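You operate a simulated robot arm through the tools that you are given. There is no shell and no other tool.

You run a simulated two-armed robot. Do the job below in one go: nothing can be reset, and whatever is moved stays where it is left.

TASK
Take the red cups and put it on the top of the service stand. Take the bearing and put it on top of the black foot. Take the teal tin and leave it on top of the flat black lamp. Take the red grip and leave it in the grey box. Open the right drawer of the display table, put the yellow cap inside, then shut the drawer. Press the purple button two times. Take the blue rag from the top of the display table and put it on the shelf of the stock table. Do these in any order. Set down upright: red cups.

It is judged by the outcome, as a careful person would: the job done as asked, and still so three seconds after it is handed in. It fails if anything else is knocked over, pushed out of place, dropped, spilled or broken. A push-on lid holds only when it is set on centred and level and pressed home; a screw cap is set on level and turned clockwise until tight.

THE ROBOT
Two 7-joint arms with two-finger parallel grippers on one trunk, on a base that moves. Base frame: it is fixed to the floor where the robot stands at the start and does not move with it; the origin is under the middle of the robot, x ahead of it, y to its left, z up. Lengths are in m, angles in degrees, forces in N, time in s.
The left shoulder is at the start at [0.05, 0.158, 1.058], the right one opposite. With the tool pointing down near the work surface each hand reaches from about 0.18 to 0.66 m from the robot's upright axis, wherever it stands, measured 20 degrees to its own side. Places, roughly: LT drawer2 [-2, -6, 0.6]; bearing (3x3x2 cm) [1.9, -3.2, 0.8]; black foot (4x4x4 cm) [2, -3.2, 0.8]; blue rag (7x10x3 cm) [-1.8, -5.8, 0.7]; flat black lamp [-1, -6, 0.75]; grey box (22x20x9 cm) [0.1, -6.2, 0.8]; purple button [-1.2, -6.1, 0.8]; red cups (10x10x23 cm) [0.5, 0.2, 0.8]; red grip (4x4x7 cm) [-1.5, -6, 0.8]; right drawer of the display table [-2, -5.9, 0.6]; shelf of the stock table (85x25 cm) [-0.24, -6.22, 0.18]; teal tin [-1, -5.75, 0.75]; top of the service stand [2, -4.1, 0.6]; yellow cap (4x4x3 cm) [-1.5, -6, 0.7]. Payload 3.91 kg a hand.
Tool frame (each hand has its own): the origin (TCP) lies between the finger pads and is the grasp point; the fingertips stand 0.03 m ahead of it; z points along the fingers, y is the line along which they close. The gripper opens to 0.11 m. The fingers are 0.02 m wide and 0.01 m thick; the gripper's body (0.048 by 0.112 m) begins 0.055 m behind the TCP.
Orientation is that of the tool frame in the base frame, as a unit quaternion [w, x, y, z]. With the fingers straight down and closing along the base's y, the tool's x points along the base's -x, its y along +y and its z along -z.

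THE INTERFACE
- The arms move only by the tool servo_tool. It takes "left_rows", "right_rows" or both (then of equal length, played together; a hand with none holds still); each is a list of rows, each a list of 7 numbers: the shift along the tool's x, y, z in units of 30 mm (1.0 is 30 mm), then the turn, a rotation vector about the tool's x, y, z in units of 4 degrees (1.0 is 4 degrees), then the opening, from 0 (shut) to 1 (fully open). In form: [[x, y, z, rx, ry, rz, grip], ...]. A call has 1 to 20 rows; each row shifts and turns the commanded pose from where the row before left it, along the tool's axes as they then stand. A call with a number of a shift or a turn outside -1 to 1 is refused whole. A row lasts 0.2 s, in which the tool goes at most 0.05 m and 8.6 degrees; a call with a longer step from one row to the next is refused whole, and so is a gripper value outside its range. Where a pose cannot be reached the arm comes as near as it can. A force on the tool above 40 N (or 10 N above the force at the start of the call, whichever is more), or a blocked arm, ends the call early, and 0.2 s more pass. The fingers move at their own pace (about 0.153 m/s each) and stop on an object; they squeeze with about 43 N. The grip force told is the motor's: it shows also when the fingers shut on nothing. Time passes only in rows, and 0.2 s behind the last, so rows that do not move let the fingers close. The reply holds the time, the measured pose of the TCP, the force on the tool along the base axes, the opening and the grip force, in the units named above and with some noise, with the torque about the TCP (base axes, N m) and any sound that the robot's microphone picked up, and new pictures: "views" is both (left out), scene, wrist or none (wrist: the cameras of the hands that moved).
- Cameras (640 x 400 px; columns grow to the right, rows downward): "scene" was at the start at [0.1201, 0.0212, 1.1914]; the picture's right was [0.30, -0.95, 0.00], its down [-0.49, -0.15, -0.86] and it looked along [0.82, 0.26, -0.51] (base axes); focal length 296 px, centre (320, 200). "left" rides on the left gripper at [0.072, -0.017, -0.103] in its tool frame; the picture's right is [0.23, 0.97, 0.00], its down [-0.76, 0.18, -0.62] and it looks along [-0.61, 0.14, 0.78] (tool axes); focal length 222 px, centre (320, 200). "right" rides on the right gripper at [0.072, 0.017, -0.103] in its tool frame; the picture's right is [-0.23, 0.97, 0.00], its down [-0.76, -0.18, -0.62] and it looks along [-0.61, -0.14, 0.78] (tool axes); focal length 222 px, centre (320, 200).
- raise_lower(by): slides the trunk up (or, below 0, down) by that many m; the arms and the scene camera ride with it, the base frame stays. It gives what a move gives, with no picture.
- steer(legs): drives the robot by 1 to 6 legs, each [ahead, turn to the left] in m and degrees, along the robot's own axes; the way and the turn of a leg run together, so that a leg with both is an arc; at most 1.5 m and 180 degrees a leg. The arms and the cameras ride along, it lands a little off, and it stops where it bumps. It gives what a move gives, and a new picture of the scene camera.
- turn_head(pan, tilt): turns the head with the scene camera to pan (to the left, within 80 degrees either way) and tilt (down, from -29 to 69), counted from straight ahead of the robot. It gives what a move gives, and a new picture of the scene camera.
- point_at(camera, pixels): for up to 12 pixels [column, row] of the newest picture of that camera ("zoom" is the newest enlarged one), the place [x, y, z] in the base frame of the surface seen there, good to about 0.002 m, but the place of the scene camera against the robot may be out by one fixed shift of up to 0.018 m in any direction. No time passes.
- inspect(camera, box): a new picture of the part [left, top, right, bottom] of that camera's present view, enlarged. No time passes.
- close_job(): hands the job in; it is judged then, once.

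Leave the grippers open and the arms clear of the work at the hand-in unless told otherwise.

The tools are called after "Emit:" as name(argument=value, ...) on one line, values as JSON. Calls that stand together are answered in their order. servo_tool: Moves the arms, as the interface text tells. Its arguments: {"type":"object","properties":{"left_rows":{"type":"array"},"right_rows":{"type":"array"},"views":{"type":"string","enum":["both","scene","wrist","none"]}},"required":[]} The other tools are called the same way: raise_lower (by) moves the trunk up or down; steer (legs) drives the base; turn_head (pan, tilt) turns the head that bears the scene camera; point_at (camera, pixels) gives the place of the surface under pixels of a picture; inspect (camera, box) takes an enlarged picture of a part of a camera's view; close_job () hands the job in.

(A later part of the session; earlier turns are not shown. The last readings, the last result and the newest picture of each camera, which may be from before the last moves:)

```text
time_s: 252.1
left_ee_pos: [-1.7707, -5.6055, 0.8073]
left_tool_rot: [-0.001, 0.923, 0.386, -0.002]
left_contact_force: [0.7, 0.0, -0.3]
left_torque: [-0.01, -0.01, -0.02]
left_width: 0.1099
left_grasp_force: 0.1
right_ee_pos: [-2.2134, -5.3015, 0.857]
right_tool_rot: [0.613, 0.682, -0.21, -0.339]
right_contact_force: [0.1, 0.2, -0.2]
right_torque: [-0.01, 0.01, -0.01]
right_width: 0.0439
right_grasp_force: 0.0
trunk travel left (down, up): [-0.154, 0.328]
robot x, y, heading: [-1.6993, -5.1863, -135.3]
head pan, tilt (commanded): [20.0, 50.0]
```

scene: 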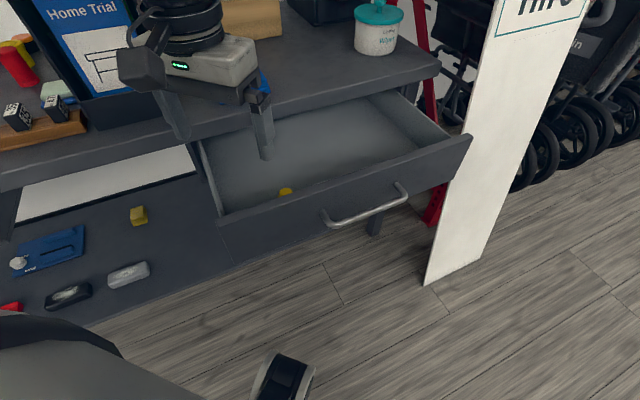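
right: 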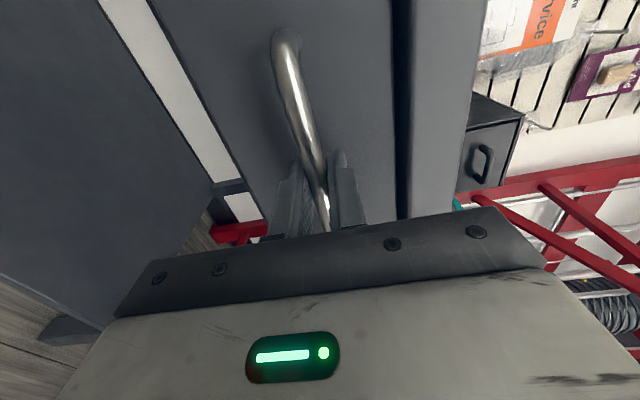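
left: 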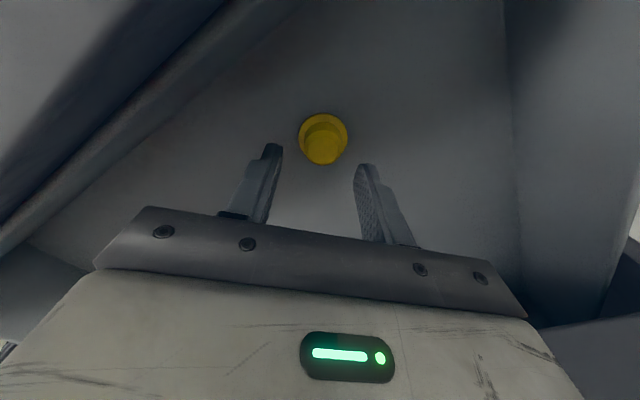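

The cap lies in the drawer near its front. I'll turn back to face the table, step back 13 cm, and lower the right hand so it can push the drawer shut.

Emit:
steer(legs=[[0, 45.2], [-0.13, 0]])

Emit:
raise_lower(by=-0.078)

Emit:
turn_head(pan=-20, tilt=45)

```text
time_s: 255.4
left_ee_pos: [-1.4546, -5.406, 0.8087]
left_tool_rot: [0.0, 0.704, 0.71, -0.001]
left_contact_force: [-0.4, -0.5, 0.5]
left_torque: [0.01, 0.03, 0.0]
left_width: 0.1096
left_grasp_force: 0.1
right_ee_pos: [-1.9805, -5.5031, 0.8574]
right_tool_rot: [0.696, 0.711, 0.067, -0.08]
right_contact_force: [0.2, 0.2, -0.4]
right_torque: [0.01, -0.02, -0.03]
right_width: 0.044
right_grasp_force: 0.1
trunk travel left (down, up): [-0.154, 0.328]
robot x, y, heading: [-1.6982, -5.0556, -89.8]
head pan, tilt (commanded): [20.0, 50.0]
```

scene: 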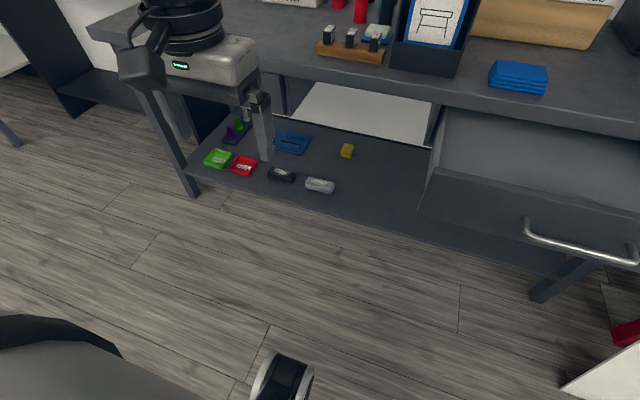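

```text
time_s: 256.6
left_ee_pos: [-1.455, -5.4066, 0.729]
left_tool_rot: [0.0, 0.704, 0.71, -0.001]
left_contact_force: [-0.3, -0.1, 0.4]
left_torque: [0.02, -0.03, 0.0]
left_width: 0.1099
left_grasp_force: 0.1
right_ee_pos: [-1.9817, -5.5027, 0.7784]
right_tool_rot: [0.696, 0.71, 0.068, -0.08]
right_contact_force: [-0.5, -0.6, 1.0]
right_torque: [-0.01, 0.0, -0.01]
right_width: 0.0441
right_grasp_force: 0.0
trunk travel left (down, up): [-0.076, 0.406]
robot x, y, heading: [-1.6973, -5.0587, -90.0]
head pan, tilt (commanded): [20.0, 50.0]
```

```text
time_s: 257.6
left_ee_pos: [-1.4557, -5.4069, 0.7304]
left_tool_rot: [0.001, 0.704, 0.71, -0.001]
left_contact_force: [0.1, 0.6, 0.8]
left_torque: [-0.02, 0.06, 0.01]
left_width: 0.1101
left_grasp_force: 0.0
right_ee_pos: [-1.9824, -5.5034, 0.779]
right_tool_rot: [0.696, 0.711, 0.068, -0.079]
right_contact_force: [-0.1, -0.3, -0.6]
right_torque: [0.0, 0.0, -0.01]
right_width: 0.0441
right_grasp_force: 0.0
trunk travel left (down, up): [-0.076, 0.406]
robot x, y, heading: [-1.6973, -5.0523, -90.1]
head pan, tilt (commanded): [-20.0, 45.0]
```

scene: 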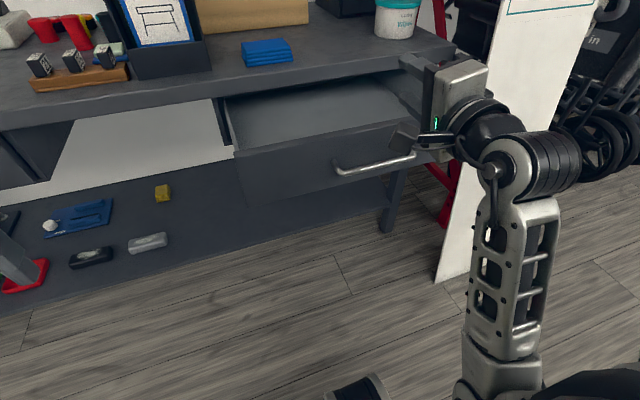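

I'll close the right fingers, correct the hand's roll, and lower it to z ≈ 0.66, above the bar and in front of the drawer face. The left hand goes up 9 cm.

Emit:
servo_tool(left_rows=[[0, 0, -0.9, 0, 0, 0, 1], [0, 0, -0.9, 0, 0, 0, 1], [0, 0, -0.9, 0, 0, 0, 1], [0, 0, 0, 0, 0, 0, 1], [0, 0, 0, 0, 0, 0, 1], [0, 0, 0, 0, 0, 0, 1], [0, 0, 0, 0, 0, 0, 1], [0, 0, 0, 0, 0, 0, 1]], right_rows=[[0, -0.3, 0, 0, 0, 0, 0], [0, -0.4, 0, 0, 0, 1, 0], [0, -0.5, 0, 0, 0, 1, 0], [0, -0.6, 0, 0, 0, 0.95, 0], [0.2, -0.7, 0, 0, 0, 0, 0], [0.2, -0.7, 0, 0, 0, 0, 0], [0.2, -0.7, 0, 0, 0, 0, 0], [0, 0, 0, 0, 0, 0, 0]], views="both")

```text
time_s: 259.4
left_ee_pos: [-1.453, -5.4086, 0.8142]
left_tool_rot: [-0.002, 0.704, 0.71, -0.002]
left_contact_force: [0.3, 0.2, 0.2]
left_torque: [0.0, 0.0, 0.01]
left_width: 0.1099
left_grasp_force: 0.0
right_ee_pos: [-1.97, -5.5017, 0.6614]
right_tool_rot: [0.695, 0.719, -0.005, -0.008]
right_contact_force: [0.3, 1.0, -0.6]
right_torque: [0.04, 0.02, 0.02]
right_width: 0.0002
right_grasp_force: 38.2
trunk travel left (down, up): [-0.076, 0.406]
robot x, y, heading: [-1.6954, -5.0579, -89.6]
head pan, tilt (commanded): [-20.0, 45.0]
```

scene: 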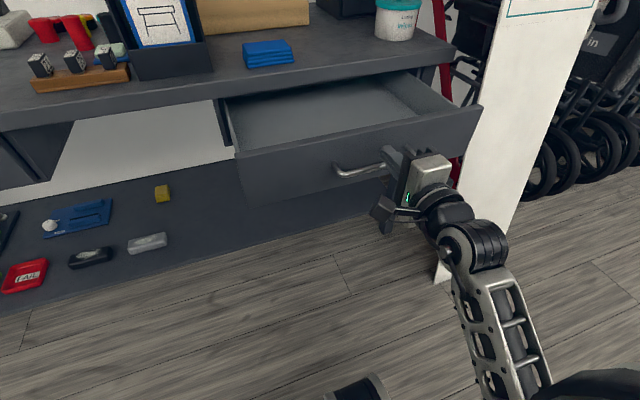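
right: 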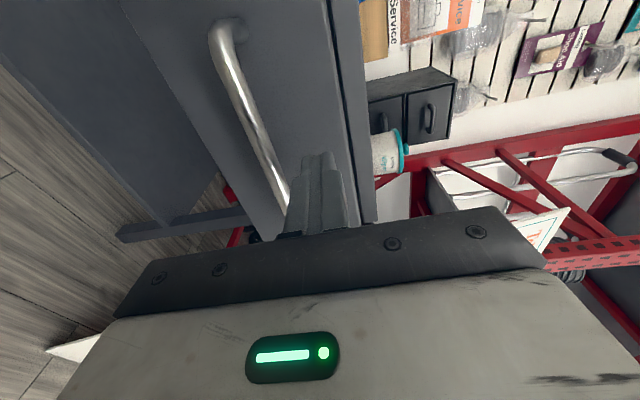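
left: 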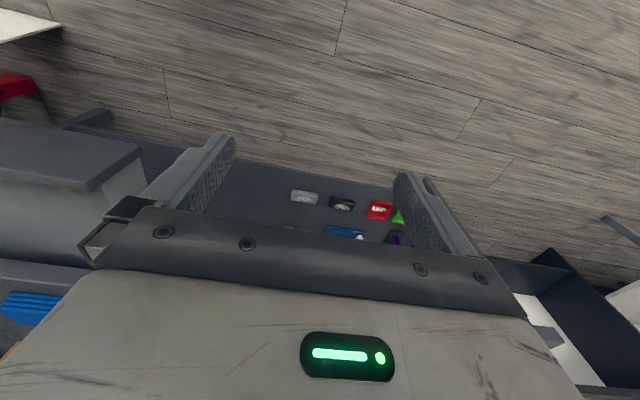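

The closed fingertips face the drawer front just above the bar. I'll drive forward 20 cm to push it most of the way in.

Emit:
steer(legs=[[0.2, 0]])

```text
time_s: 261.0
left_ee_pos: [-1.4506, -5.6077, 0.813]
left_tool_rot: [-0.002, 0.704, 0.71, -0.002]
left_contact_force: [-0.1, 0.2, 1.2]
left_torque: [-0.01, -0.01, 0.01]
left_width: 0.1101
left_grasp_force: 0.1
right_ee_pos: [-1.9683, -5.7017, 0.658]
right_tool_rot: [0.693, 0.72, -0.005, -0.007]
right_contact_force: [-0.4, -0.4, 0.2]
right_torque: [0.0, -0.02, 0.0]
right_width: 0.0
right_grasp_force: 37.9
trunk travel left (down, up): [-0.076, 0.406]
robot x, y, heading: [-1.6965, -5.2567, -89.8]
head pan, tilt (commanded): [-20.0, 45.0]
```

scene: 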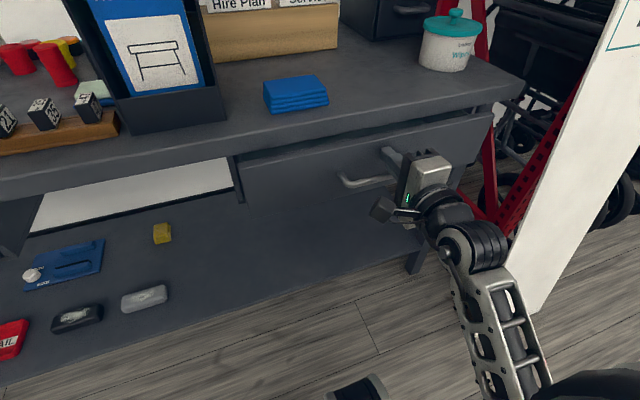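

About 4.5 cm left. I'll push the rest with the arm in small steps and watch the force.

Emit:
servo_tool(right_rows=[[0, 0, 0.3, 0, 0, 0, 0], [0, 0, 0.3, 0, 0, 0, 0], [0, 0, 0.3, 0, 0, 0, 0], [0, 0, 0.3, 0, 0, 0, 0], [0, 0, 0.2, 0, 0, 0, 0], [0, 0, 0.15, 0, 0, 0, 0], [0, 0, 0.1, 0, 0, 0, 0]], views="both")

```text
time_s: 261.6
left_ee_pos: [-1.4523, -5.6068, 0.8137]
left_tool_rot: [-0.001, 0.704, 0.71, -0.004]
left_contact_force: [0.3, 0.3, 0.3]
left_torque: [0.03, -0.02, -0.01]
left_width: 0.1102
left_grasp_force: 0.1
right_ee_pos: [-1.9694, -5.7058, 0.648]
right_tool_rot: [0.688, 0.726, -0.005, -0.008]
right_contact_force: [-0.7, -1.9, 25.7]
right_torque: [0.07, -0.05, 0.01]
right_width: 0.0
right_grasp_force: 37.7
trunk travel left (down, up): [-0.076, 0.406]
robot x, y, heading: [-1.697, -5.257, -89.7]
head pan, tilt (commanded): [-20.0, 45.0]
stopped in row 2 (right hand): the force on the tool passed its limit at 46 N (the readings are from after the stop); the commanded pose is now the measured one
```

scene: 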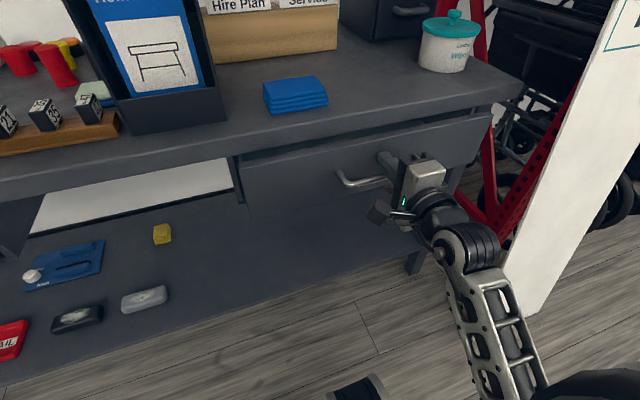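
right: 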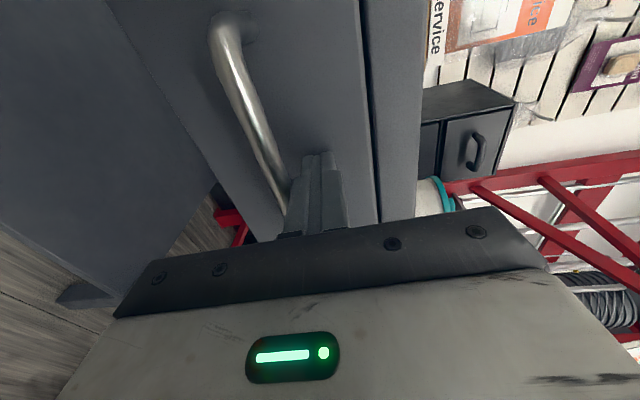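

The fingers slid down onto the bar (25 N upward) instead of pushing the face. I'll back off a little, lift 1.5 cm and level the hand.

Emit:
servo_tool(right_rows=[[0, 0.2, -0.2, 0, 0, 0, 0], [0, 0.3, -0.2, -0.8, 0, 0, 0], [0, 0, 0, 0, 0, 0, 0]], views="wrist")

```text
time_s: 262.4
left_ee_pos: [-1.4542, -5.6057, 0.8097]
left_tool_rot: [0.001, 0.704, 0.71, -0.001]
left_contact_force: [0.4, 0.5, 0.0]
left_torque: [-0.03, -0.01, -0.02]
left_width: 0.1103
left_grasp_force: 0.0
right_ee_pos: [-1.9709, -5.6943, 0.6564]
right_tool_rot: [0.705, 0.709, -0.004, -0.007]
right_contact_force: [0.2, 0.5, 0.5]
right_torque: [-0.03, 0.02, -0.01]
right_width: 0.0002
right_grasp_force: 37.2
trunk travel left (down, up): [-0.076, 0.406]
robot x, y, heading: [-1.6977, -5.2584, -89.9]
head pan, tilt (commanded): [-20.0, 45.0]
```

right: 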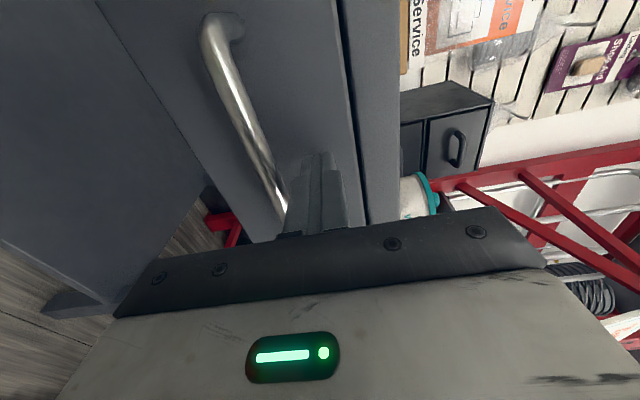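

I'll measure the drawer face, the bar and the table edge from the right camera to see exactly how much is left.

Emit:
point_at(camera="right", pixels=[[240, 110], [265, 170], [300, 100], [330, 130], [345, 90], [390, 150], [355, 60], [280, 60], [318, 158]])

```text
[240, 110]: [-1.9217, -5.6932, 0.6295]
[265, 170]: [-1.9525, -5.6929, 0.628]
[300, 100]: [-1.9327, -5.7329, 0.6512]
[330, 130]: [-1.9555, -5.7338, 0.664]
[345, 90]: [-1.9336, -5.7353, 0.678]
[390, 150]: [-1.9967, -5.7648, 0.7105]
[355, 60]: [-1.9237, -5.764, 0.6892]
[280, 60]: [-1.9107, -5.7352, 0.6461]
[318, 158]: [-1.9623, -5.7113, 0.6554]
```

The face is at y −5.733 and needs 4.4 cm more. I'll raise the hand 3 mm and push with the base, as that went straight before: forward 4.5 cm.

Emit:
servo_tool(right_rows=[[0, 0.12, 0, 0, 0, 0, 0], [0, 0, 0, 0, 0, 0, 0]], views="none")

Emit:
steer(legs=[[0.042, 0]])

Emit:
inspect(camera="right", box=[0, 0, 640, 400])

```text
time_s: 263.0
left_ee_pos: [-1.4526, -5.6067, 0.8129]
left_tool_rot: [-0.001, 0.704, 0.71, -0.003]
left_contact_force: [-0.1, -0.7, 0.8]
left_torque: [0.0, -0.04, -0.01]
left_width: 0.1099
left_grasp_force: 0.0
right_ee_pos: [-1.9681, -5.6938, 0.6623]
right_tool_rot: [0.702, 0.712, -0.005, -0.007]
right_contact_force: [-0.5, 0.4, -0.5]
right_torque: [0.03, 0.0, 0.02]
right_width: 0.0
right_grasp_force: 37.5
trunk travel left (down, up): [-0.076, 0.406]
robot x, y, heading: [-1.6992, -5.2553, -89.6]
head pan, tilt (commanded): [-20.0, 45.0]
```

```text
time_s: 263.9
left_ee_pos: [-1.4519, -5.6481, 0.8107]
left_tool_rot: [-0.001, 0.704, 0.71, -0.003]
left_contact_force: [0.1, -0.2, -0.4]
left_torque: [0.01, 0.01, -0.01]
left_width: 0.1098
left_grasp_force: 0.1
right_ee_pos: [-1.9688, -5.7353, 0.6606]
right_tool_rot: [0.702, 0.713, -0.005, -0.009]
right_contact_force: [-0.5, 0.9, -0.8]
right_torque: [0.0, -0.02, 0.0]
right_width: 0.0
right_grasp_force: 37.5
trunk travel left (down, up): [-0.076, 0.406]
robot x, y, heading: [-1.6961, -5.2971, -89.8]
head pan, tilt (commanded): [-20.0, 45.0]
```

scene: 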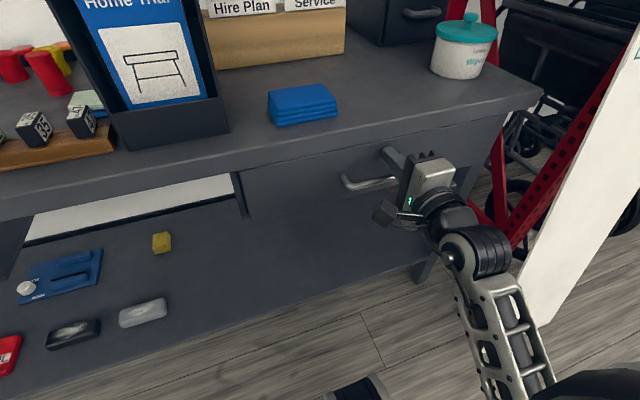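

```text
1.00 times, centred on (320, 200) of right (not enlarged: the box is as wide or as high as the picture)
```

zoom: 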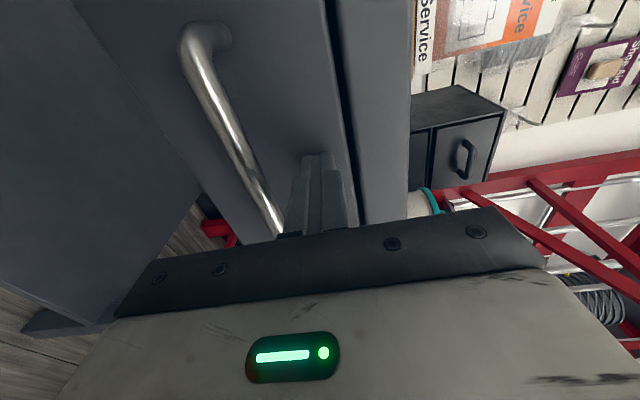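

The tips are at y ≈ −5.765. I'll push another 1.4 cm.

Emit:
steer(legs=[[0.014, 0]])

Emit:
inspect(camera="scene", box=[220, 100, 540, 280])

Emit:
point_at(camera="zoom", pixels=[[60, 175], [100, 180], [200, 150], [60, 140], [300, 160], [580, 90], [560, 130]])

```text
time_s: 264.8
left_ee_pos: [-1.4523, -5.6614, 0.8111]
left_tool_rot: [-0.002, 0.704, 0.71, -0.003]
left_contact_force: [-0.2, 0.2, 0.1]
left_torque: [0.04, 0.01, 0.0]
left_width: 0.1097
left_grasp_force: 0.0
right_ee_pos: [-1.9684, -5.7457, 0.6563]
right_tool_rot: [0.698, 0.717, -0.007, -0.008]
right_contact_force: [1.3, 4.4, 4.5]
right_torque: [-0.19, -0.01, 0.07]
right_width: 0.0
right_grasp_force: 37.1
trunk travel left (down, up): [-0.076, 0.406]
robot x, y, heading: [-1.6971, -5.3134, -89.6]
head pan, tilt (commanded): [-20.0, 45.0]
stopped in leg 1: the force on the tool passed its limit at 97 N (the readings are from after the stop); the commanded pose is now the measured one
```

scene: 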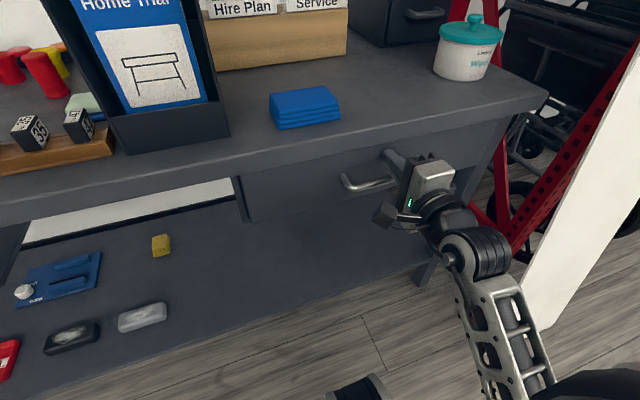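

```text
2.00 times, centred on (380, 190) of scene
```

zoom: 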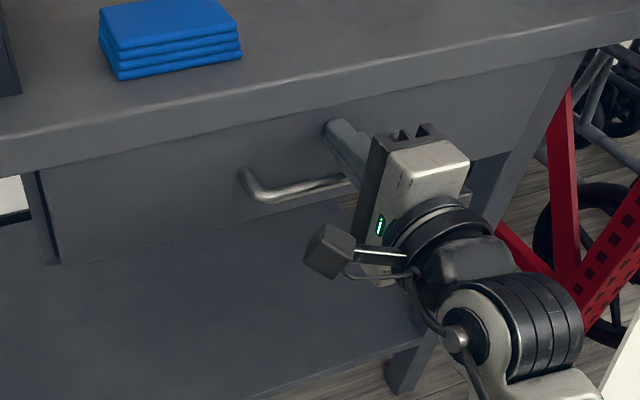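

```text
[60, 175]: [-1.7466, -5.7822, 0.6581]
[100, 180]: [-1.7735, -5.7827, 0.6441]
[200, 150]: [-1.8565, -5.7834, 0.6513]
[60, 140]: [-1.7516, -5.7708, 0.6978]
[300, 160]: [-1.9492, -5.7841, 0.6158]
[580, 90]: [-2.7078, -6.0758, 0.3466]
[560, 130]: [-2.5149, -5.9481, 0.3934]
```

The drawer face reads y −5.783 on the scene camera, the same as before opening, so it's shut and the table hasn't moved. I'll back off, and measure the blue rag for the next pick.

Emit:
steer(legs=[[-0.13, 0]])

Emit:
inspect(camera="scene", box=[200, 20, 380, 140])

```text
time_s: 266.0
left_ee_pos: [-1.4532, -5.5328, 0.8101]
left_tool_rot: [-0.002, 0.705, 0.709, -0.003]
left_contact_force: [0.4, 0.0, 0.4]
left_torque: [0.02, 0.01, -0.02]
left_width: 0.11
left_grasp_force: 0.1
right_ee_pos: [-1.9688, -5.6178, 0.6568]
right_tool_rot: [0.697, 0.717, -0.005, -0.008]
right_contact_force: [0.2, -1.3, 0.2]
right_torque: [0.0, -0.01, -0.03]
right_width: 0.0002
right_grasp_force: 37.8
trunk travel left (down, up): [-0.076, 0.406]
robot x, y, heading: [-1.6952, -5.1826, -90.1]
head pan, tilt (commanded): [-20.0, 45.0]
```

scene: 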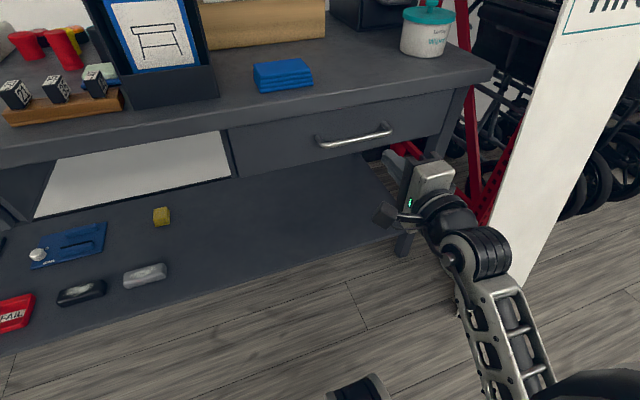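

```text
3.33 times, centred on (290, 80) of scene
```

zoom: 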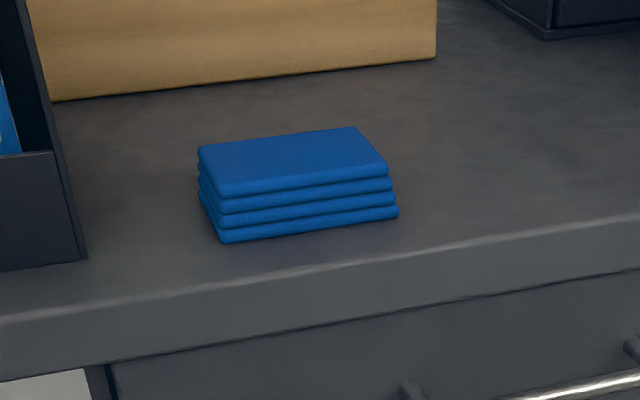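

The drawer is closed flush. The rag is a folded block, so I'll measure its corners.

Emit:
point_at(camera="zoom", pixels=[[203, 150], [353, 131], [384, 166], [220, 192], [290, 160], [224, 238], [395, 208], [310, 225], [50, 200], [80, 250], [240, 285]])

```text
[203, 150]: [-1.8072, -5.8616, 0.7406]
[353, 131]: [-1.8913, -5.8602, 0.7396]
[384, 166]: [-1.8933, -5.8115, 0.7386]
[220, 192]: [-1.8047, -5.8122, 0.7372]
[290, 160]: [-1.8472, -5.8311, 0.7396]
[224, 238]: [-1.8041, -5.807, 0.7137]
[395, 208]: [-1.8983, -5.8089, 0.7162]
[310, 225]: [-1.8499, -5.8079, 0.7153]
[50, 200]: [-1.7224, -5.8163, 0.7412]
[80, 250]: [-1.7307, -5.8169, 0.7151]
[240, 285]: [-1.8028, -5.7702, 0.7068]
```

The rag is about 0.095 (x) × 0.06 (y) × 0.03 m and squarely aligned. I'll carry it with the hand tilted about 30°, so it can be set on the low shelf level. First I'll raise the trunk 12 cm, and turn the right hand from pointing forward to pointing down with a 30° tilt.

Emit:
raise_lower(by=0.12)

Emit:
servo_tool(right_rows=[[0, 0, 0, 0.577, 0.577, -1, 0.3], [0, 0, 0, 0.577, 0.577, -1, 0.6], [0, 0, 0, 0.577, 0.577, -1, 1], [0, 0, 0, 0.577, 0.577, -1, 1], [0, 0, 0, 0.577, 0.577, -1, 1], [0, 0, 0, 0.577, 0.577, -1, 1], [0, 0, 0, 0.577, 0.577, -1, 1], [0, 0, 0, 0.577, 0.577, -1, 1], [0, 0, 0, 0.577, 0.577, -1, 1], [0, 0, 0, 0.577, 0.577, -1, 1], [0, 0, 0, 0.577, 0.577, -1, 1], [0, 0, 0, 0.577, 0.577, -1, 1], [0, 0, 0, 0.577, 0.577, -1, 1], [0, 0, 0, 0.577, 0.577, -1, 1], [0, 0, 0, 0.577, 0.577, -1, 1], [0, 0, 0, 0.577, 0.577, -1, 1], [0, 0, 0, 0.577, 0.577, -1, 1], [0, 0, 0, 0.577, 0.577, -1, 1], [0, 0, 0, 0.577, 0.577, -1, 1], [0, 0, 0, 0.577, 0.577, -1, 1]], views="both")

```text
time_s: 267.5
left_ee_pos: [-1.4524, -5.5328, 0.9312]
left_tool_rot: [-0.001, 0.704, 0.71, -0.003]
left_contact_force: [0.0, 1.0, -0.5]
left_torque: [0.03, 0.04, 0.01]
left_width: 0.1101
left_grasp_force: 0.1
right_ee_pos: [-1.9706, -5.6182, 0.7759]
right_tool_rot: [0.698, 0.716, -0.006, -0.006]
right_contact_force: [0.1, -0.6, 0.5]
right_torque: [0.01, 0.0, 0.01]
right_width: 0.0
right_grasp_force: 38.1
trunk travel left (down, up): [-0.196, 0.286]
robot x, y, heading: [-1.6979, -5.1792, -89.9]
head pan, tilt (commanded): [-20.0, 45.0]
```

```text
time_s: 271.7
left_ee_pos: [-1.4532, -5.5315, 0.9315]
left_tool_rot: [-0.001, 0.705, 0.71, -0.003]
left_contact_force: [-0.3, -0.1, 0.0]
left_torque: [-0.01, 0.02, -0.01]
left_width: 0.1102
left_grasp_force: 0.0
right_ee_pos: [-1.9698, -5.6163, 0.7753]
right_tool_rot: [0.179, 0.695, 0.674, -0.174]
right_contact_force: [-0.3, 0.4, 0.6]
right_torque: [-0.02, 0.0, 0.0]
right_width: 0.1101
right_grasp_force: 0.1
trunk travel left (down, up): [-0.196, 0.286]
robot x, y, heading: [-1.6977, -5.1818, -89.7]
head pan, tilt (commanded): [-20.0, 45.0]
```

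scene: 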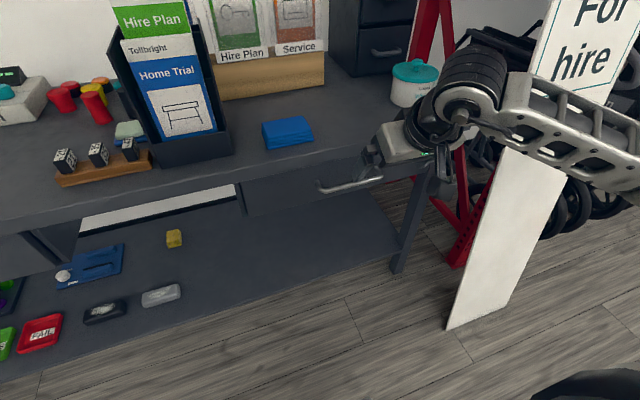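
right: 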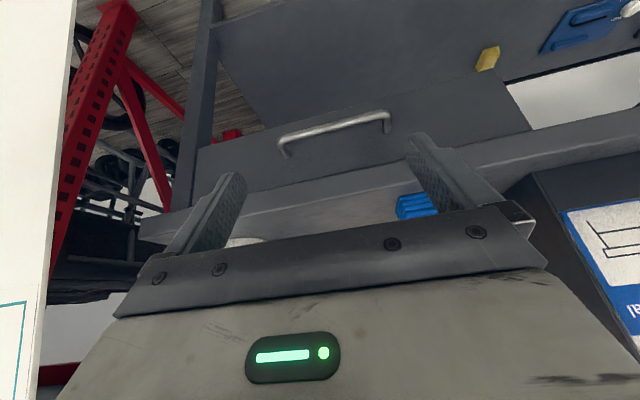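

The right hand is tilted 29° with its fingers closing along x. I'll lift it back along its axis by 11 cm, trim its yaw 1.8°, and at the same time tilt the left hand 42° forward for the red grip.

Emit:
servo_tool(left_rows=[[0, 0, 0, 0, -0.96, 0, 1], [0, 0, 0, 0, -0.96, 0, 1], [0, 0, 0, 0, -0.96, 0, 1], [0, 0, 0, 0, -0.96, 0, 1], [0, 0, 0, 0, -0.96, 0, 1], [0, 0, 0, 0, -0.96, 0, 1], [0, 0, 0, 0, -0.96, 0, 1], [0, 0, 0, 0, -0.96, 0, 1], [0, 0, 0, 0, -0.96, 0, 1], [0, 0, 0, 0, -0.96, 0, 1], [0, 0, 0, 0, -0.96, 0, 1]], right_rows=[[0, 0, -0.93, 0, 0, -0.44, 1], [0, 0, -0.93, 0, 0, 0, 1], [0, 0, -0.93, 0, 0, 0, 1], [0, 0, -0.93, 0, 0, 0, 1], [0, 0, 0, 0, 0, 0, 1], [0, 0, 0, 0, 0, 0, 1], [0, 0, 0, 0, 0, 0, 1], [0, 0, 0, 0, 0, 0, 1], [0, 0, 0, 0, 0, 0, 1], [0, 0, 0, 0, 0, 0, 1], [0, 0, 0, 0, 0, 0, 1]], views="scene")

```text
time_s: 274.1
left_ee_pos: [-1.4525, -5.5394, 0.9369]
left_tool_rot: [0.255, 0.656, 0.663, -0.256]
left_contact_force: [0.7, 0.3, 0.1]
left_torque: [-0.01, -0.01, 0.0]
left_width: 0.11
left_grasp_force: 0.1
left hand out of reach, approached as far as the arm can: row 11
right_ee_pos: [-1.9693, -5.5633, 0.8725]
right_tool_rot: [0.176, 0.685, 0.684, -0.178]
right_contact_force: [0.6, 0.4, -0.6]
right_torque: [0.02, -0.03, 0.03]
right_width: 0.1103
right_grasp_force: 0.0
trunk travel left (down, up): [-0.196, 0.286]
robot x, y, heading: [-1.6973, -5.182, -90.1]
head pan, tilt (commanded): [-20.0, 45.0]
```

scene: 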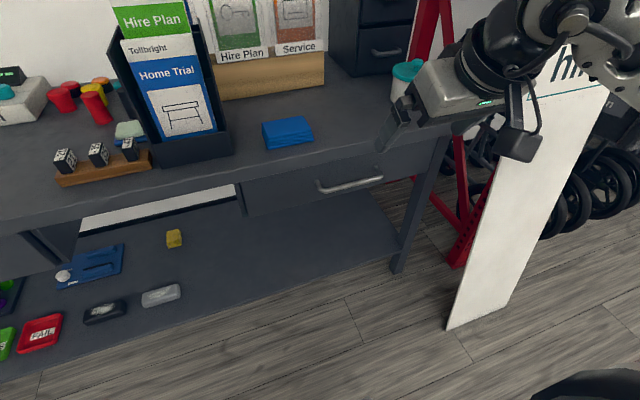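

Before driving in, I'll check where the wipes tub is relative to the right hand.

Emit:
point_at(camera="scene", pixels=[[403, 68], [395, 90], [400, 100], [290, 128], [160, 20], [216, 130]])

```text
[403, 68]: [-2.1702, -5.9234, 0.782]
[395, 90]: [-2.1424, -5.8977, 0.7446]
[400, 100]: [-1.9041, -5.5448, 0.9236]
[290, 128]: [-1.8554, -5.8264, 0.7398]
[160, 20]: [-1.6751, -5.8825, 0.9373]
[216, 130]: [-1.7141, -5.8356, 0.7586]
```

The tub is at x ≤ −2.14, so it's clear. I'll drive forward 24.5 cm to the table.

Emit:
steer(legs=[[0.245, 0]])

Emit:
turn_head(pan=15, tilt=45)

Emit:
inspect(camera="left", box=[160, 40, 400, 220])

```text
time_s: 275.9
left_ee_pos: [-1.4517, -5.7842, 0.9366]
left_tool_rot: [0.254, 0.657, 0.662, -0.256]
left_contact_force: [-0.7, 1.0, -0.1]
left_torque: [0.01, 0.01, 0.0]
left_width: 0.11
left_grasp_force: 0.2
right_ee_pos: [-1.9695, -5.8067, 0.8733]
right_tool_rot: [0.177, 0.685, 0.684, -0.177]
right_contact_force: [0.2, 0.1, -0.1]
right_torque: [0.01, -0.03, 0.02]
right_width: 0.1103
right_grasp_force: 0.0
trunk travel left (down, up): [-0.196, 0.286]
robot x, y, heading: [-1.6947, -5.4238, -89.9]
head pan, tilt (commanded): [-20.0, 45.0]
```

scene: 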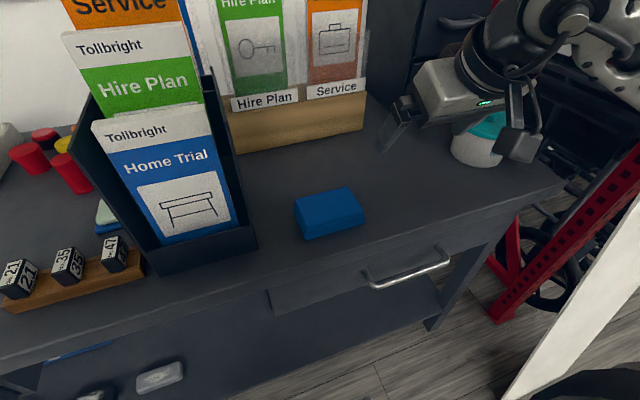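

```text
time_s: 276.9
left_ee_pos: [-1.4514, -5.7846, 0.9367]
left_tool_rot: [0.254, 0.656, 0.663, -0.255]
left_contact_force: [0.3, -0.7, 0.3]
left_torque: [0.04, 0.02, 0.04]
left_width: 0.11
left_grasp_force: 0.2
right_ee_pos: [-1.9696, -5.8066, 0.8728]
right_tool_rot: [0.177, 0.686, 0.683, -0.178]
right_contact_force: [0.3, -0.9, 0.5]
right_torque: [-0.03, 0.06, 0.01]
right_width: 0.1098
right_grasp_force: 0.0
trunk travel left (down, up): [-0.196, 0.286]
robot x, y, heading: [-1.6974, -5.4255, -89.9]
head pan, tilt (commanded): [15.0, 45.0]
```

scene: 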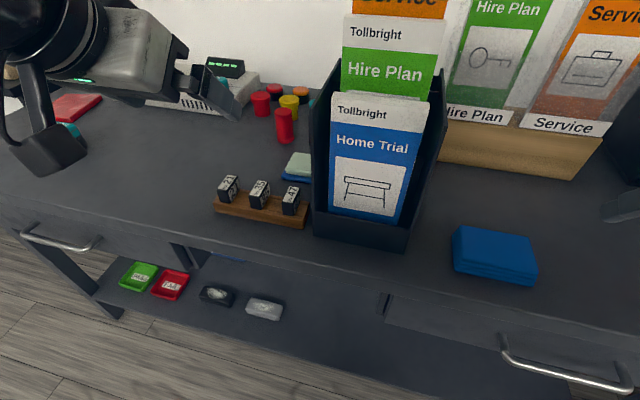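

```text
2.22 times, centred on (280, 130) of left
```

zoom: 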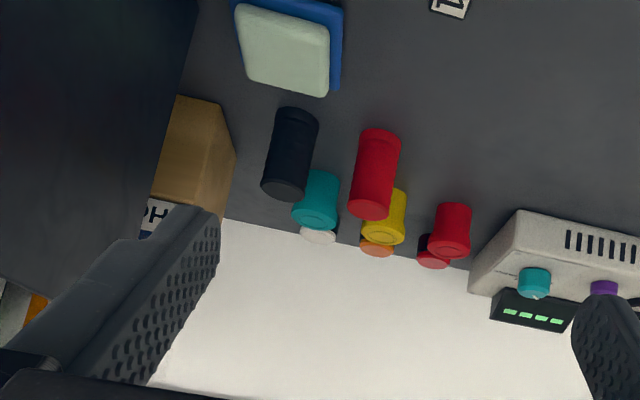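

The red grip shows from its base at (380, 135) to its top face at (370, 207). I'll measure it and its neighbours.

Emit:
point_at(camera="zoom", pixels=[[369, 212], [352, 208], [388, 212], [369, 219], [372, 195], [358, 170], [394, 175], [376, 170], [380, 133], [316, 130], [315, 190], [392, 215]])

```text
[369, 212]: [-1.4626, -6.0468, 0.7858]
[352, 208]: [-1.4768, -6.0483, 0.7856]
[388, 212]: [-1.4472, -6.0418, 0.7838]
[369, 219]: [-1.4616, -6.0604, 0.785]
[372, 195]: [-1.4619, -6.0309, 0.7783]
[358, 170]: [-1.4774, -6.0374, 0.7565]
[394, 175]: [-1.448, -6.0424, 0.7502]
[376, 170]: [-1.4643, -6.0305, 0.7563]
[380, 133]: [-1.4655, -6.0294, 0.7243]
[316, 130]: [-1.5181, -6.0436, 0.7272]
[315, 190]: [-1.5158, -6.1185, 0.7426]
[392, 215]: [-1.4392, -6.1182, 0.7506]
```

The grip's axis is at [−1.4625, −6.0465], its radius is about 0.0165 and its top is at z 0.786. I'll move the left hand to a point 8 cm short of the grasp along the tool axis, with the opening at 0.055.

Emit:
servo_tool(left_rows=[[-0.37, -0.06, 0.98, 0, 0, 0, 0.5], [-0.37, -0.06, 0.98, 0, 0, 0, 0.5], [-0.37, -0.06, 0.98, 0, 0, 0, 0.5], [-0.38, -0.06, 0.99, 0, 0, 0, 0.5], [-0.38, -0.06, 0.99, 0, 0, 0, 0.5], [-0.38, -0.06, 1.0, 0, 0, 0, 0.5], [-0.38, -0.06, 1.0, 0, 0, 0, 0.5], [0, 0, 0, 0, 0, 0, 0.5]], views="both")

```text
time_s: 278.7
left_ee_pos: [-1.4637, -5.9823, 0.8364]
left_tool_rot: [0.255, 0.656, 0.663, -0.256]
left_contact_force: [0.5, 0.3, -0.1]
left_torque: [0.0, 0.0, 0.02]
left_width: 0.0553
left_grasp_force: 0.1
right_ee_pos: [-1.9695, -5.8076, 0.8736]
right_tool_rot: [0.177, 0.685, 0.684, -0.178]
right_contact_force: [0.0, -0.3, -0.9]
right_torque: [0.02, 0.0, 0.01]
right_width: 0.1099
right_grasp_force: 0.1
trunk travel left (down, up): [-0.196, 0.286]
robot x, y, heading: [-1.6964, -5.4253, -90.2]
head pan, tilt (commanded): [15.0, 45.0]
```

scene: 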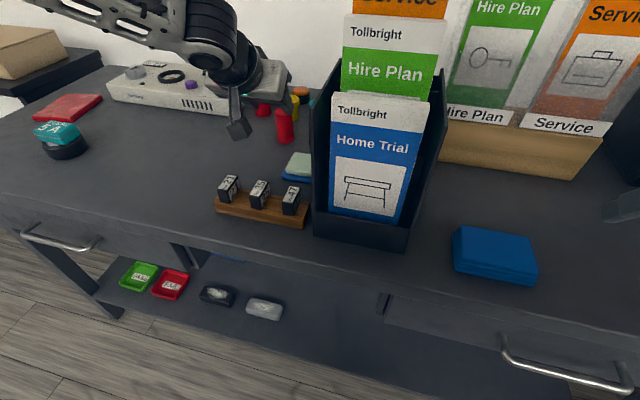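
left: 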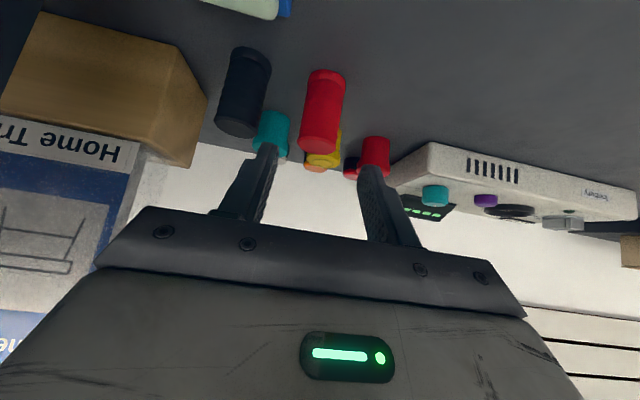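

The red grip is centred between the fingers. I'll advance 6 cm and check.

Emit:
servo_tool(left_rows=[[0, 0.03, 0.6, 0, 0, 0, 0.5], [0, 0, 0.7, 0, 0, 0, 0.5], [0, 0, 0.7, 0, 0, 0, 0.5], [0, 0, 0, 0, 0, 0, 0.5]], views="both")

```text
time_s: 279.7
left_ee_pos: [-1.4634, -6.0231, 0.792]
left_tool_rot: [0.254, 0.657, 0.662, -0.256]
left_contact_force: [-0.1, 0.0, 0.6]
left_torque: [0.01, 0.0, 0.01]
left_width: 0.0549
left_grasp_force: 0.1
right_ee_pos: [-1.9698, -5.8061, 0.8733]
right_tool_rot: [0.177, 0.685, 0.684, -0.177]
right_contact_force: [0.1, 0.1, -0.8]
right_torque: [-0.03, 0.02, -0.04]
right_width: 0.1102
right_grasp_force: 0.1
trunk travel left (down, up): [-0.196, 0.286]
robot x, y, heading: [-1.6968, -5.4259, -90.2]
head pan, tilt (commanded): [15.0, 45.0]
```

scene: 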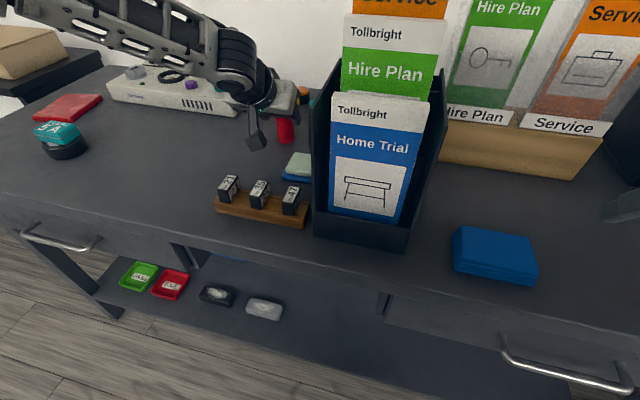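
left: 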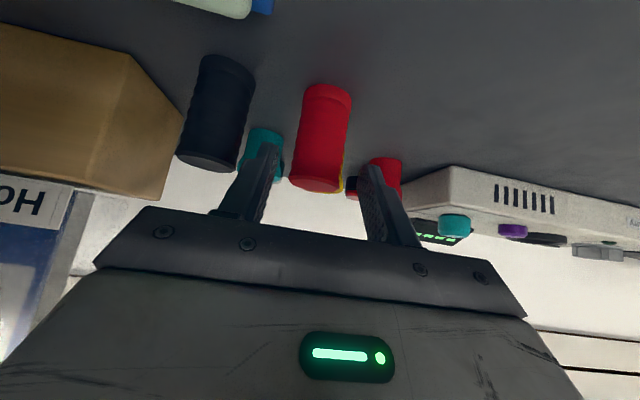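

I'll advance the last 2 cm and close on the grip.

Emit:
servo_tool(left_rows=[[0, 0.03, 0.35, 0, 0, 0, 0.5], [0, 0, 0.32, 0, 0, 0, 0.5], [0, 0, 0, 0, 0, 0, 0.5], [0, 0, 0, 0, 0, 0, 0.3], [0, 0, 0, 0, 0, 0, 0.15], [0, 0, 0, 0, 0, 0, 0.15], [0, 0, 0, 0, 0, 0, 0.15]], views="wrist")

```text
time_s: 281.3
left_ee_pos: [-1.4614, -6.037, 0.778]
left_tool_rot: [0.255, 0.657, 0.662, -0.256]
left_contact_force: [-1.9, -0.4, 1.7]
left_torque: [-0.11, 0.05, -0.04]
left_width: 0.0346
left_grasp_force: 42.7
right_ee_pos: [-1.9691, -5.8079, 0.8733]
right_tool_rot: [0.177, 0.686, 0.684, -0.177]
right_contact_force: [0.4, 0.5, 0.3]
right_torque: [-0.01, 0.02, 0.0]
right_width: 0.1102
right_grasp_force: 0.1
trunk travel left (down, up): [-0.196, 0.286]
robot x, y, heading: [-1.6953, -5.4243, -89.9]
head pan, tilt (commanded): [15.0, 45.0]
```

left: 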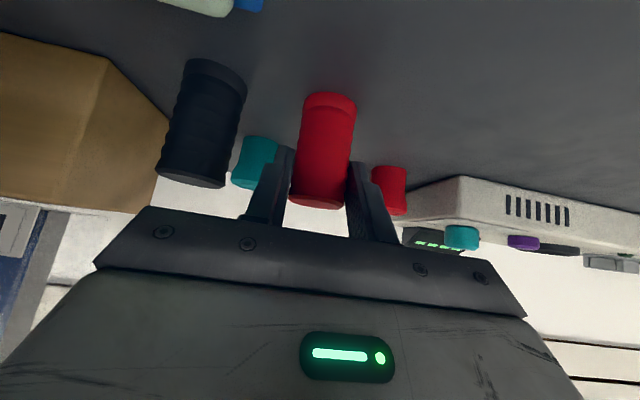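

Held at 0.0346 m. I'll lift it 10 cm straight up, then bring it back toward the robot.

Emit:
servo_tool(left_rows=[[-0.28, 0, -0.31, 0, 0, 0, 0.15], [-0.56, 0, -0.62, 0, 0, 0, 0.15], [-0.56, 0, -0.62, 0, 0, 0, 0.15], [-0.56, 0, -0.62, 0, 0, 0, 0.15], [-0.4, 0, -0.45, 0, 0, 0, 0.15], [0.5, 0.05, -0.45, 0, 0, 0, 0.15], [0.74, 0.1, -0.67, 0, 0, 0, 0.15], [0.74, 0.1, -0.67, 0, 0, 0, 0.15], [0.74, 0.1, -0.67, 0, 0, 0, 0.15], [0.74, 0.1, -0.67, 0, 0, 0, 0.15], [0.74, 0.1, -0.67, 0, 0, 0, 0.15], [0.5, 0, -0.45, 0, 0, 0, 0.15]], views="both")

```text
time_s: 283.9
left_ee_pos: [-1.4456, -5.8455, 0.8822]
left_tool_rot: [0.254, 0.656, 0.663, -0.256]
left_contact_force: [1.0, -0.2, -0.1]
left_torque: [0.01, 0.02, 0.03]
left_width: 0.0342
left_grasp_force: 42.8
right_ee_pos: [-1.9691, -5.8068, 0.8725]
right_tool_rot: [0.177, 0.686, 0.684, -0.177]
right_contact_force: [-0.2, 0.0, 0.9]
right_torque: [0.04, -0.03, -0.02]
right_width: 0.11
right_grasp_force: 0.0
trunk travel left (down, up): [-0.196, 0.286]
robot x, y, heading: [-1.6978, -5.4235, -90.0]
head pan, tilt (commanded): [15.0, 45.0]
```

scene: 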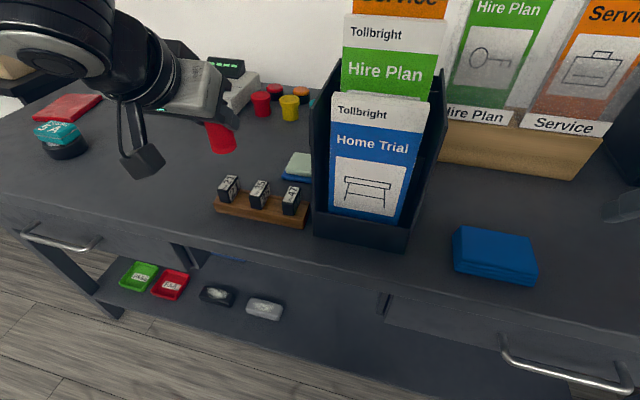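
left: 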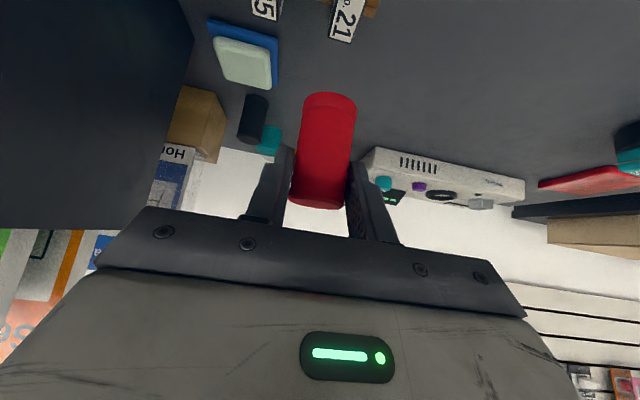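

The red grip is held and its neighbours are undisturbed. Now the right hand: I'll move it left 12.5 cm to be over the blue rag and look.

Emit:
servo_tool(right_rows=[[-0.08, 0.7, 0, 0, 0, 0, 1], [-0.08, 0.85, 0, 0, 0, 0, 1], [-0.08, 0.85, 0, 0, 0, 0, 1], [-0.08, 0.85, 0.2, 0, 0, 0, 1], [-0.08, 0.85, 0.2, 0, 0, 0, 1], [0, 0, 0, 0, 0, 0, 1]], views="both")

```text
time_s: 285.3
left_ee_pos: [-1.4463, -5.8455, 0.8828]
left_tool_rot: [0.255, 0.656, 0.663, -0.255]
left_contact_force: [0.2, -0.4, -1.0]
left_torque: [0.04, 0.0, 0.0]
left_width: 0.0344
left_grasp_force: 43.0
right_ee_pos: [-1.8455, -5.8227, 0.8699]
right_tool_rot: [0.178, 0.685, 0.684, -0.178]
right_contact_force: [0.3, -0.2, 0.7]
right_torque: [-0.02, 0.05, 0.02]
right_width: 0.1098
right_grasp_force: 0.1
trunk travel left (down, up): [-0.196, 0.286]
robot x, y, heading: [-1.6953, -5.4239, -90.2]
head pan, tilt (commanded): [15.0, 45.0]
```

scene: 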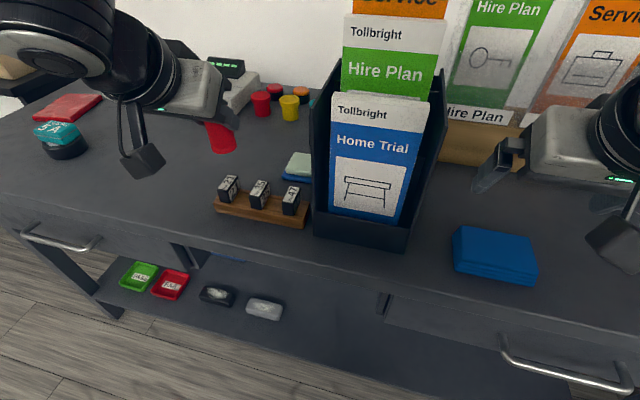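
right: 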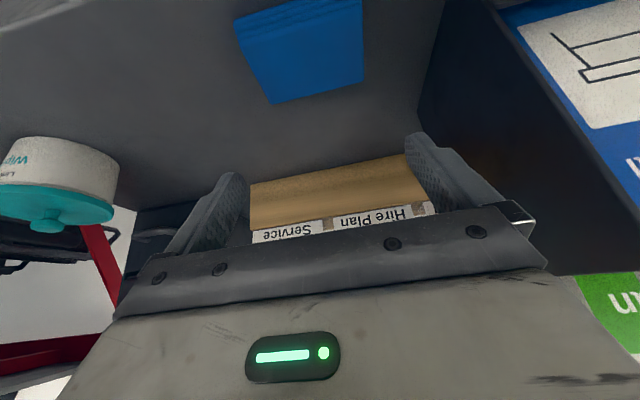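

The rag is at the top of the right view. I'll measure its corners.

Emit:
inspect(camera="right", box=[200, 0, 400, 120])

```text
3.20 times, centred on (300, 60) of right
```

zoom: 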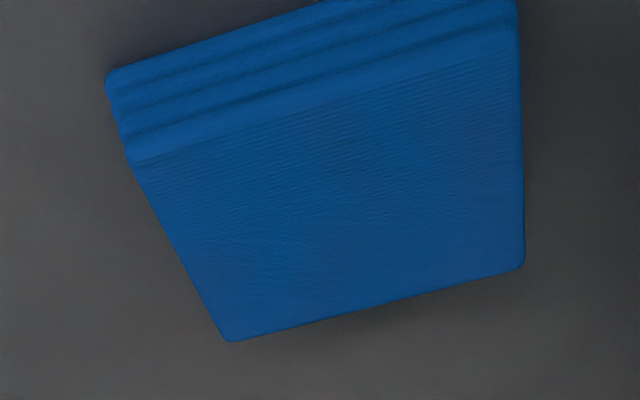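

Emit:
point_at(camera="zoom", pixels=[[228, 335], [519, 262], [140, 170], [515, 40], [112, 80], [512, 10], [375, 300], [330, 110], [185, 260], [519, 150], [330, 200]])

```text
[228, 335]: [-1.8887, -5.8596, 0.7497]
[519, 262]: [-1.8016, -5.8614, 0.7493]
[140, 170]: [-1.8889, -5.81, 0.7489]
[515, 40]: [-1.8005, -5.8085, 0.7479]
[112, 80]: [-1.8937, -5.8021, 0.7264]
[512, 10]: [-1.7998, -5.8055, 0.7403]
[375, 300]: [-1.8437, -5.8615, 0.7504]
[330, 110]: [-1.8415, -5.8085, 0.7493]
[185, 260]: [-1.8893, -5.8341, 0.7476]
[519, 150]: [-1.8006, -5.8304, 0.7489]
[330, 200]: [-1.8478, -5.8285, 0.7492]
```

The rag spans x −1.894 to −1.799 and y −5.802 to −5.862, with its top at z 0.7495. The hand is centred in x. I'll descend to just above it and check the finger clearance.

Emit:
servo_tool(right_rows=[[0.27, 0, 0.52, 0, 0, 0, 1], [0.27, 0, 0.52, 0, 0, 0, 1], [0.27, 0, 0.52, 0, 0, 0, 1], [0.26, 0, 0.51, 0, 0, 0, 1], [0, 0, 0, 0, 0, 0, 1]], views="wrist")

```text
time_s: 286.5
left_ee_pos: [-1.4465, -5.8457, 0.8812]
left_tool_rot: [0.255, 0.656, 0.663, -0.255]
left_contact_force: [0.0, -0.7, -0.5]
left_torque: [0.03, 0.02, -0.02]
left_width: 0.0344
left_grasp_force: 43.1
right_ee_pos: [-1.8472, -5.8254, 0.7981]
right_tool_rot: [0.178, 0.684, 0.685, -0.176]
right_contact_force: [0.0, -0.2, 0.1]
right_torque: [0.0, -0.02, 0.02]
right_width: 0.1101
right_grasp_force: 0.2
trunk travel left (down, up): [-0.196, 0.286]
robot x, y, heading: [-1.6975, -5.4264, -89.9]
head pan, tilt (commanded): [15.0, 45.0]
```

right: 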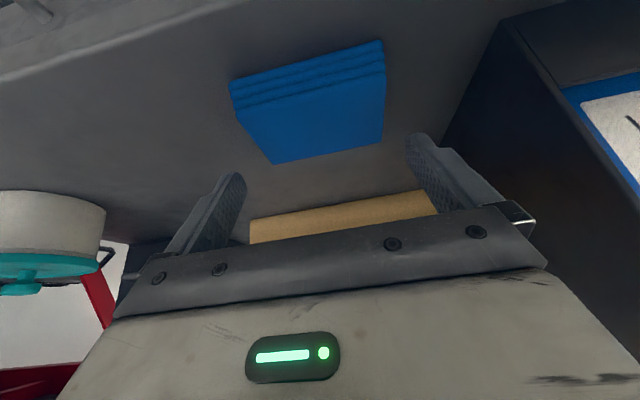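

I'll measure the rag's sides and both fingertips in this picture to compare gaps directly.

Emit:
point_at(camera="right", pixels=[[232, 88], [384, 48], [273, 160], [381, 140], [242, 185], [408, 145], [240, 178], [412, 140], [385, 75]])

```text
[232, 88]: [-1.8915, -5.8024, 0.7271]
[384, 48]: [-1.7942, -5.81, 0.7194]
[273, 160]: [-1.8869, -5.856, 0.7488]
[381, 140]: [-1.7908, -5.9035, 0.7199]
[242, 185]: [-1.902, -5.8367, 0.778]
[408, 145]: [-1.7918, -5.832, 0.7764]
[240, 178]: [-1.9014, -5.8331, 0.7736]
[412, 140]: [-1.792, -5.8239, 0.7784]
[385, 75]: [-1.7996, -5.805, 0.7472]
```

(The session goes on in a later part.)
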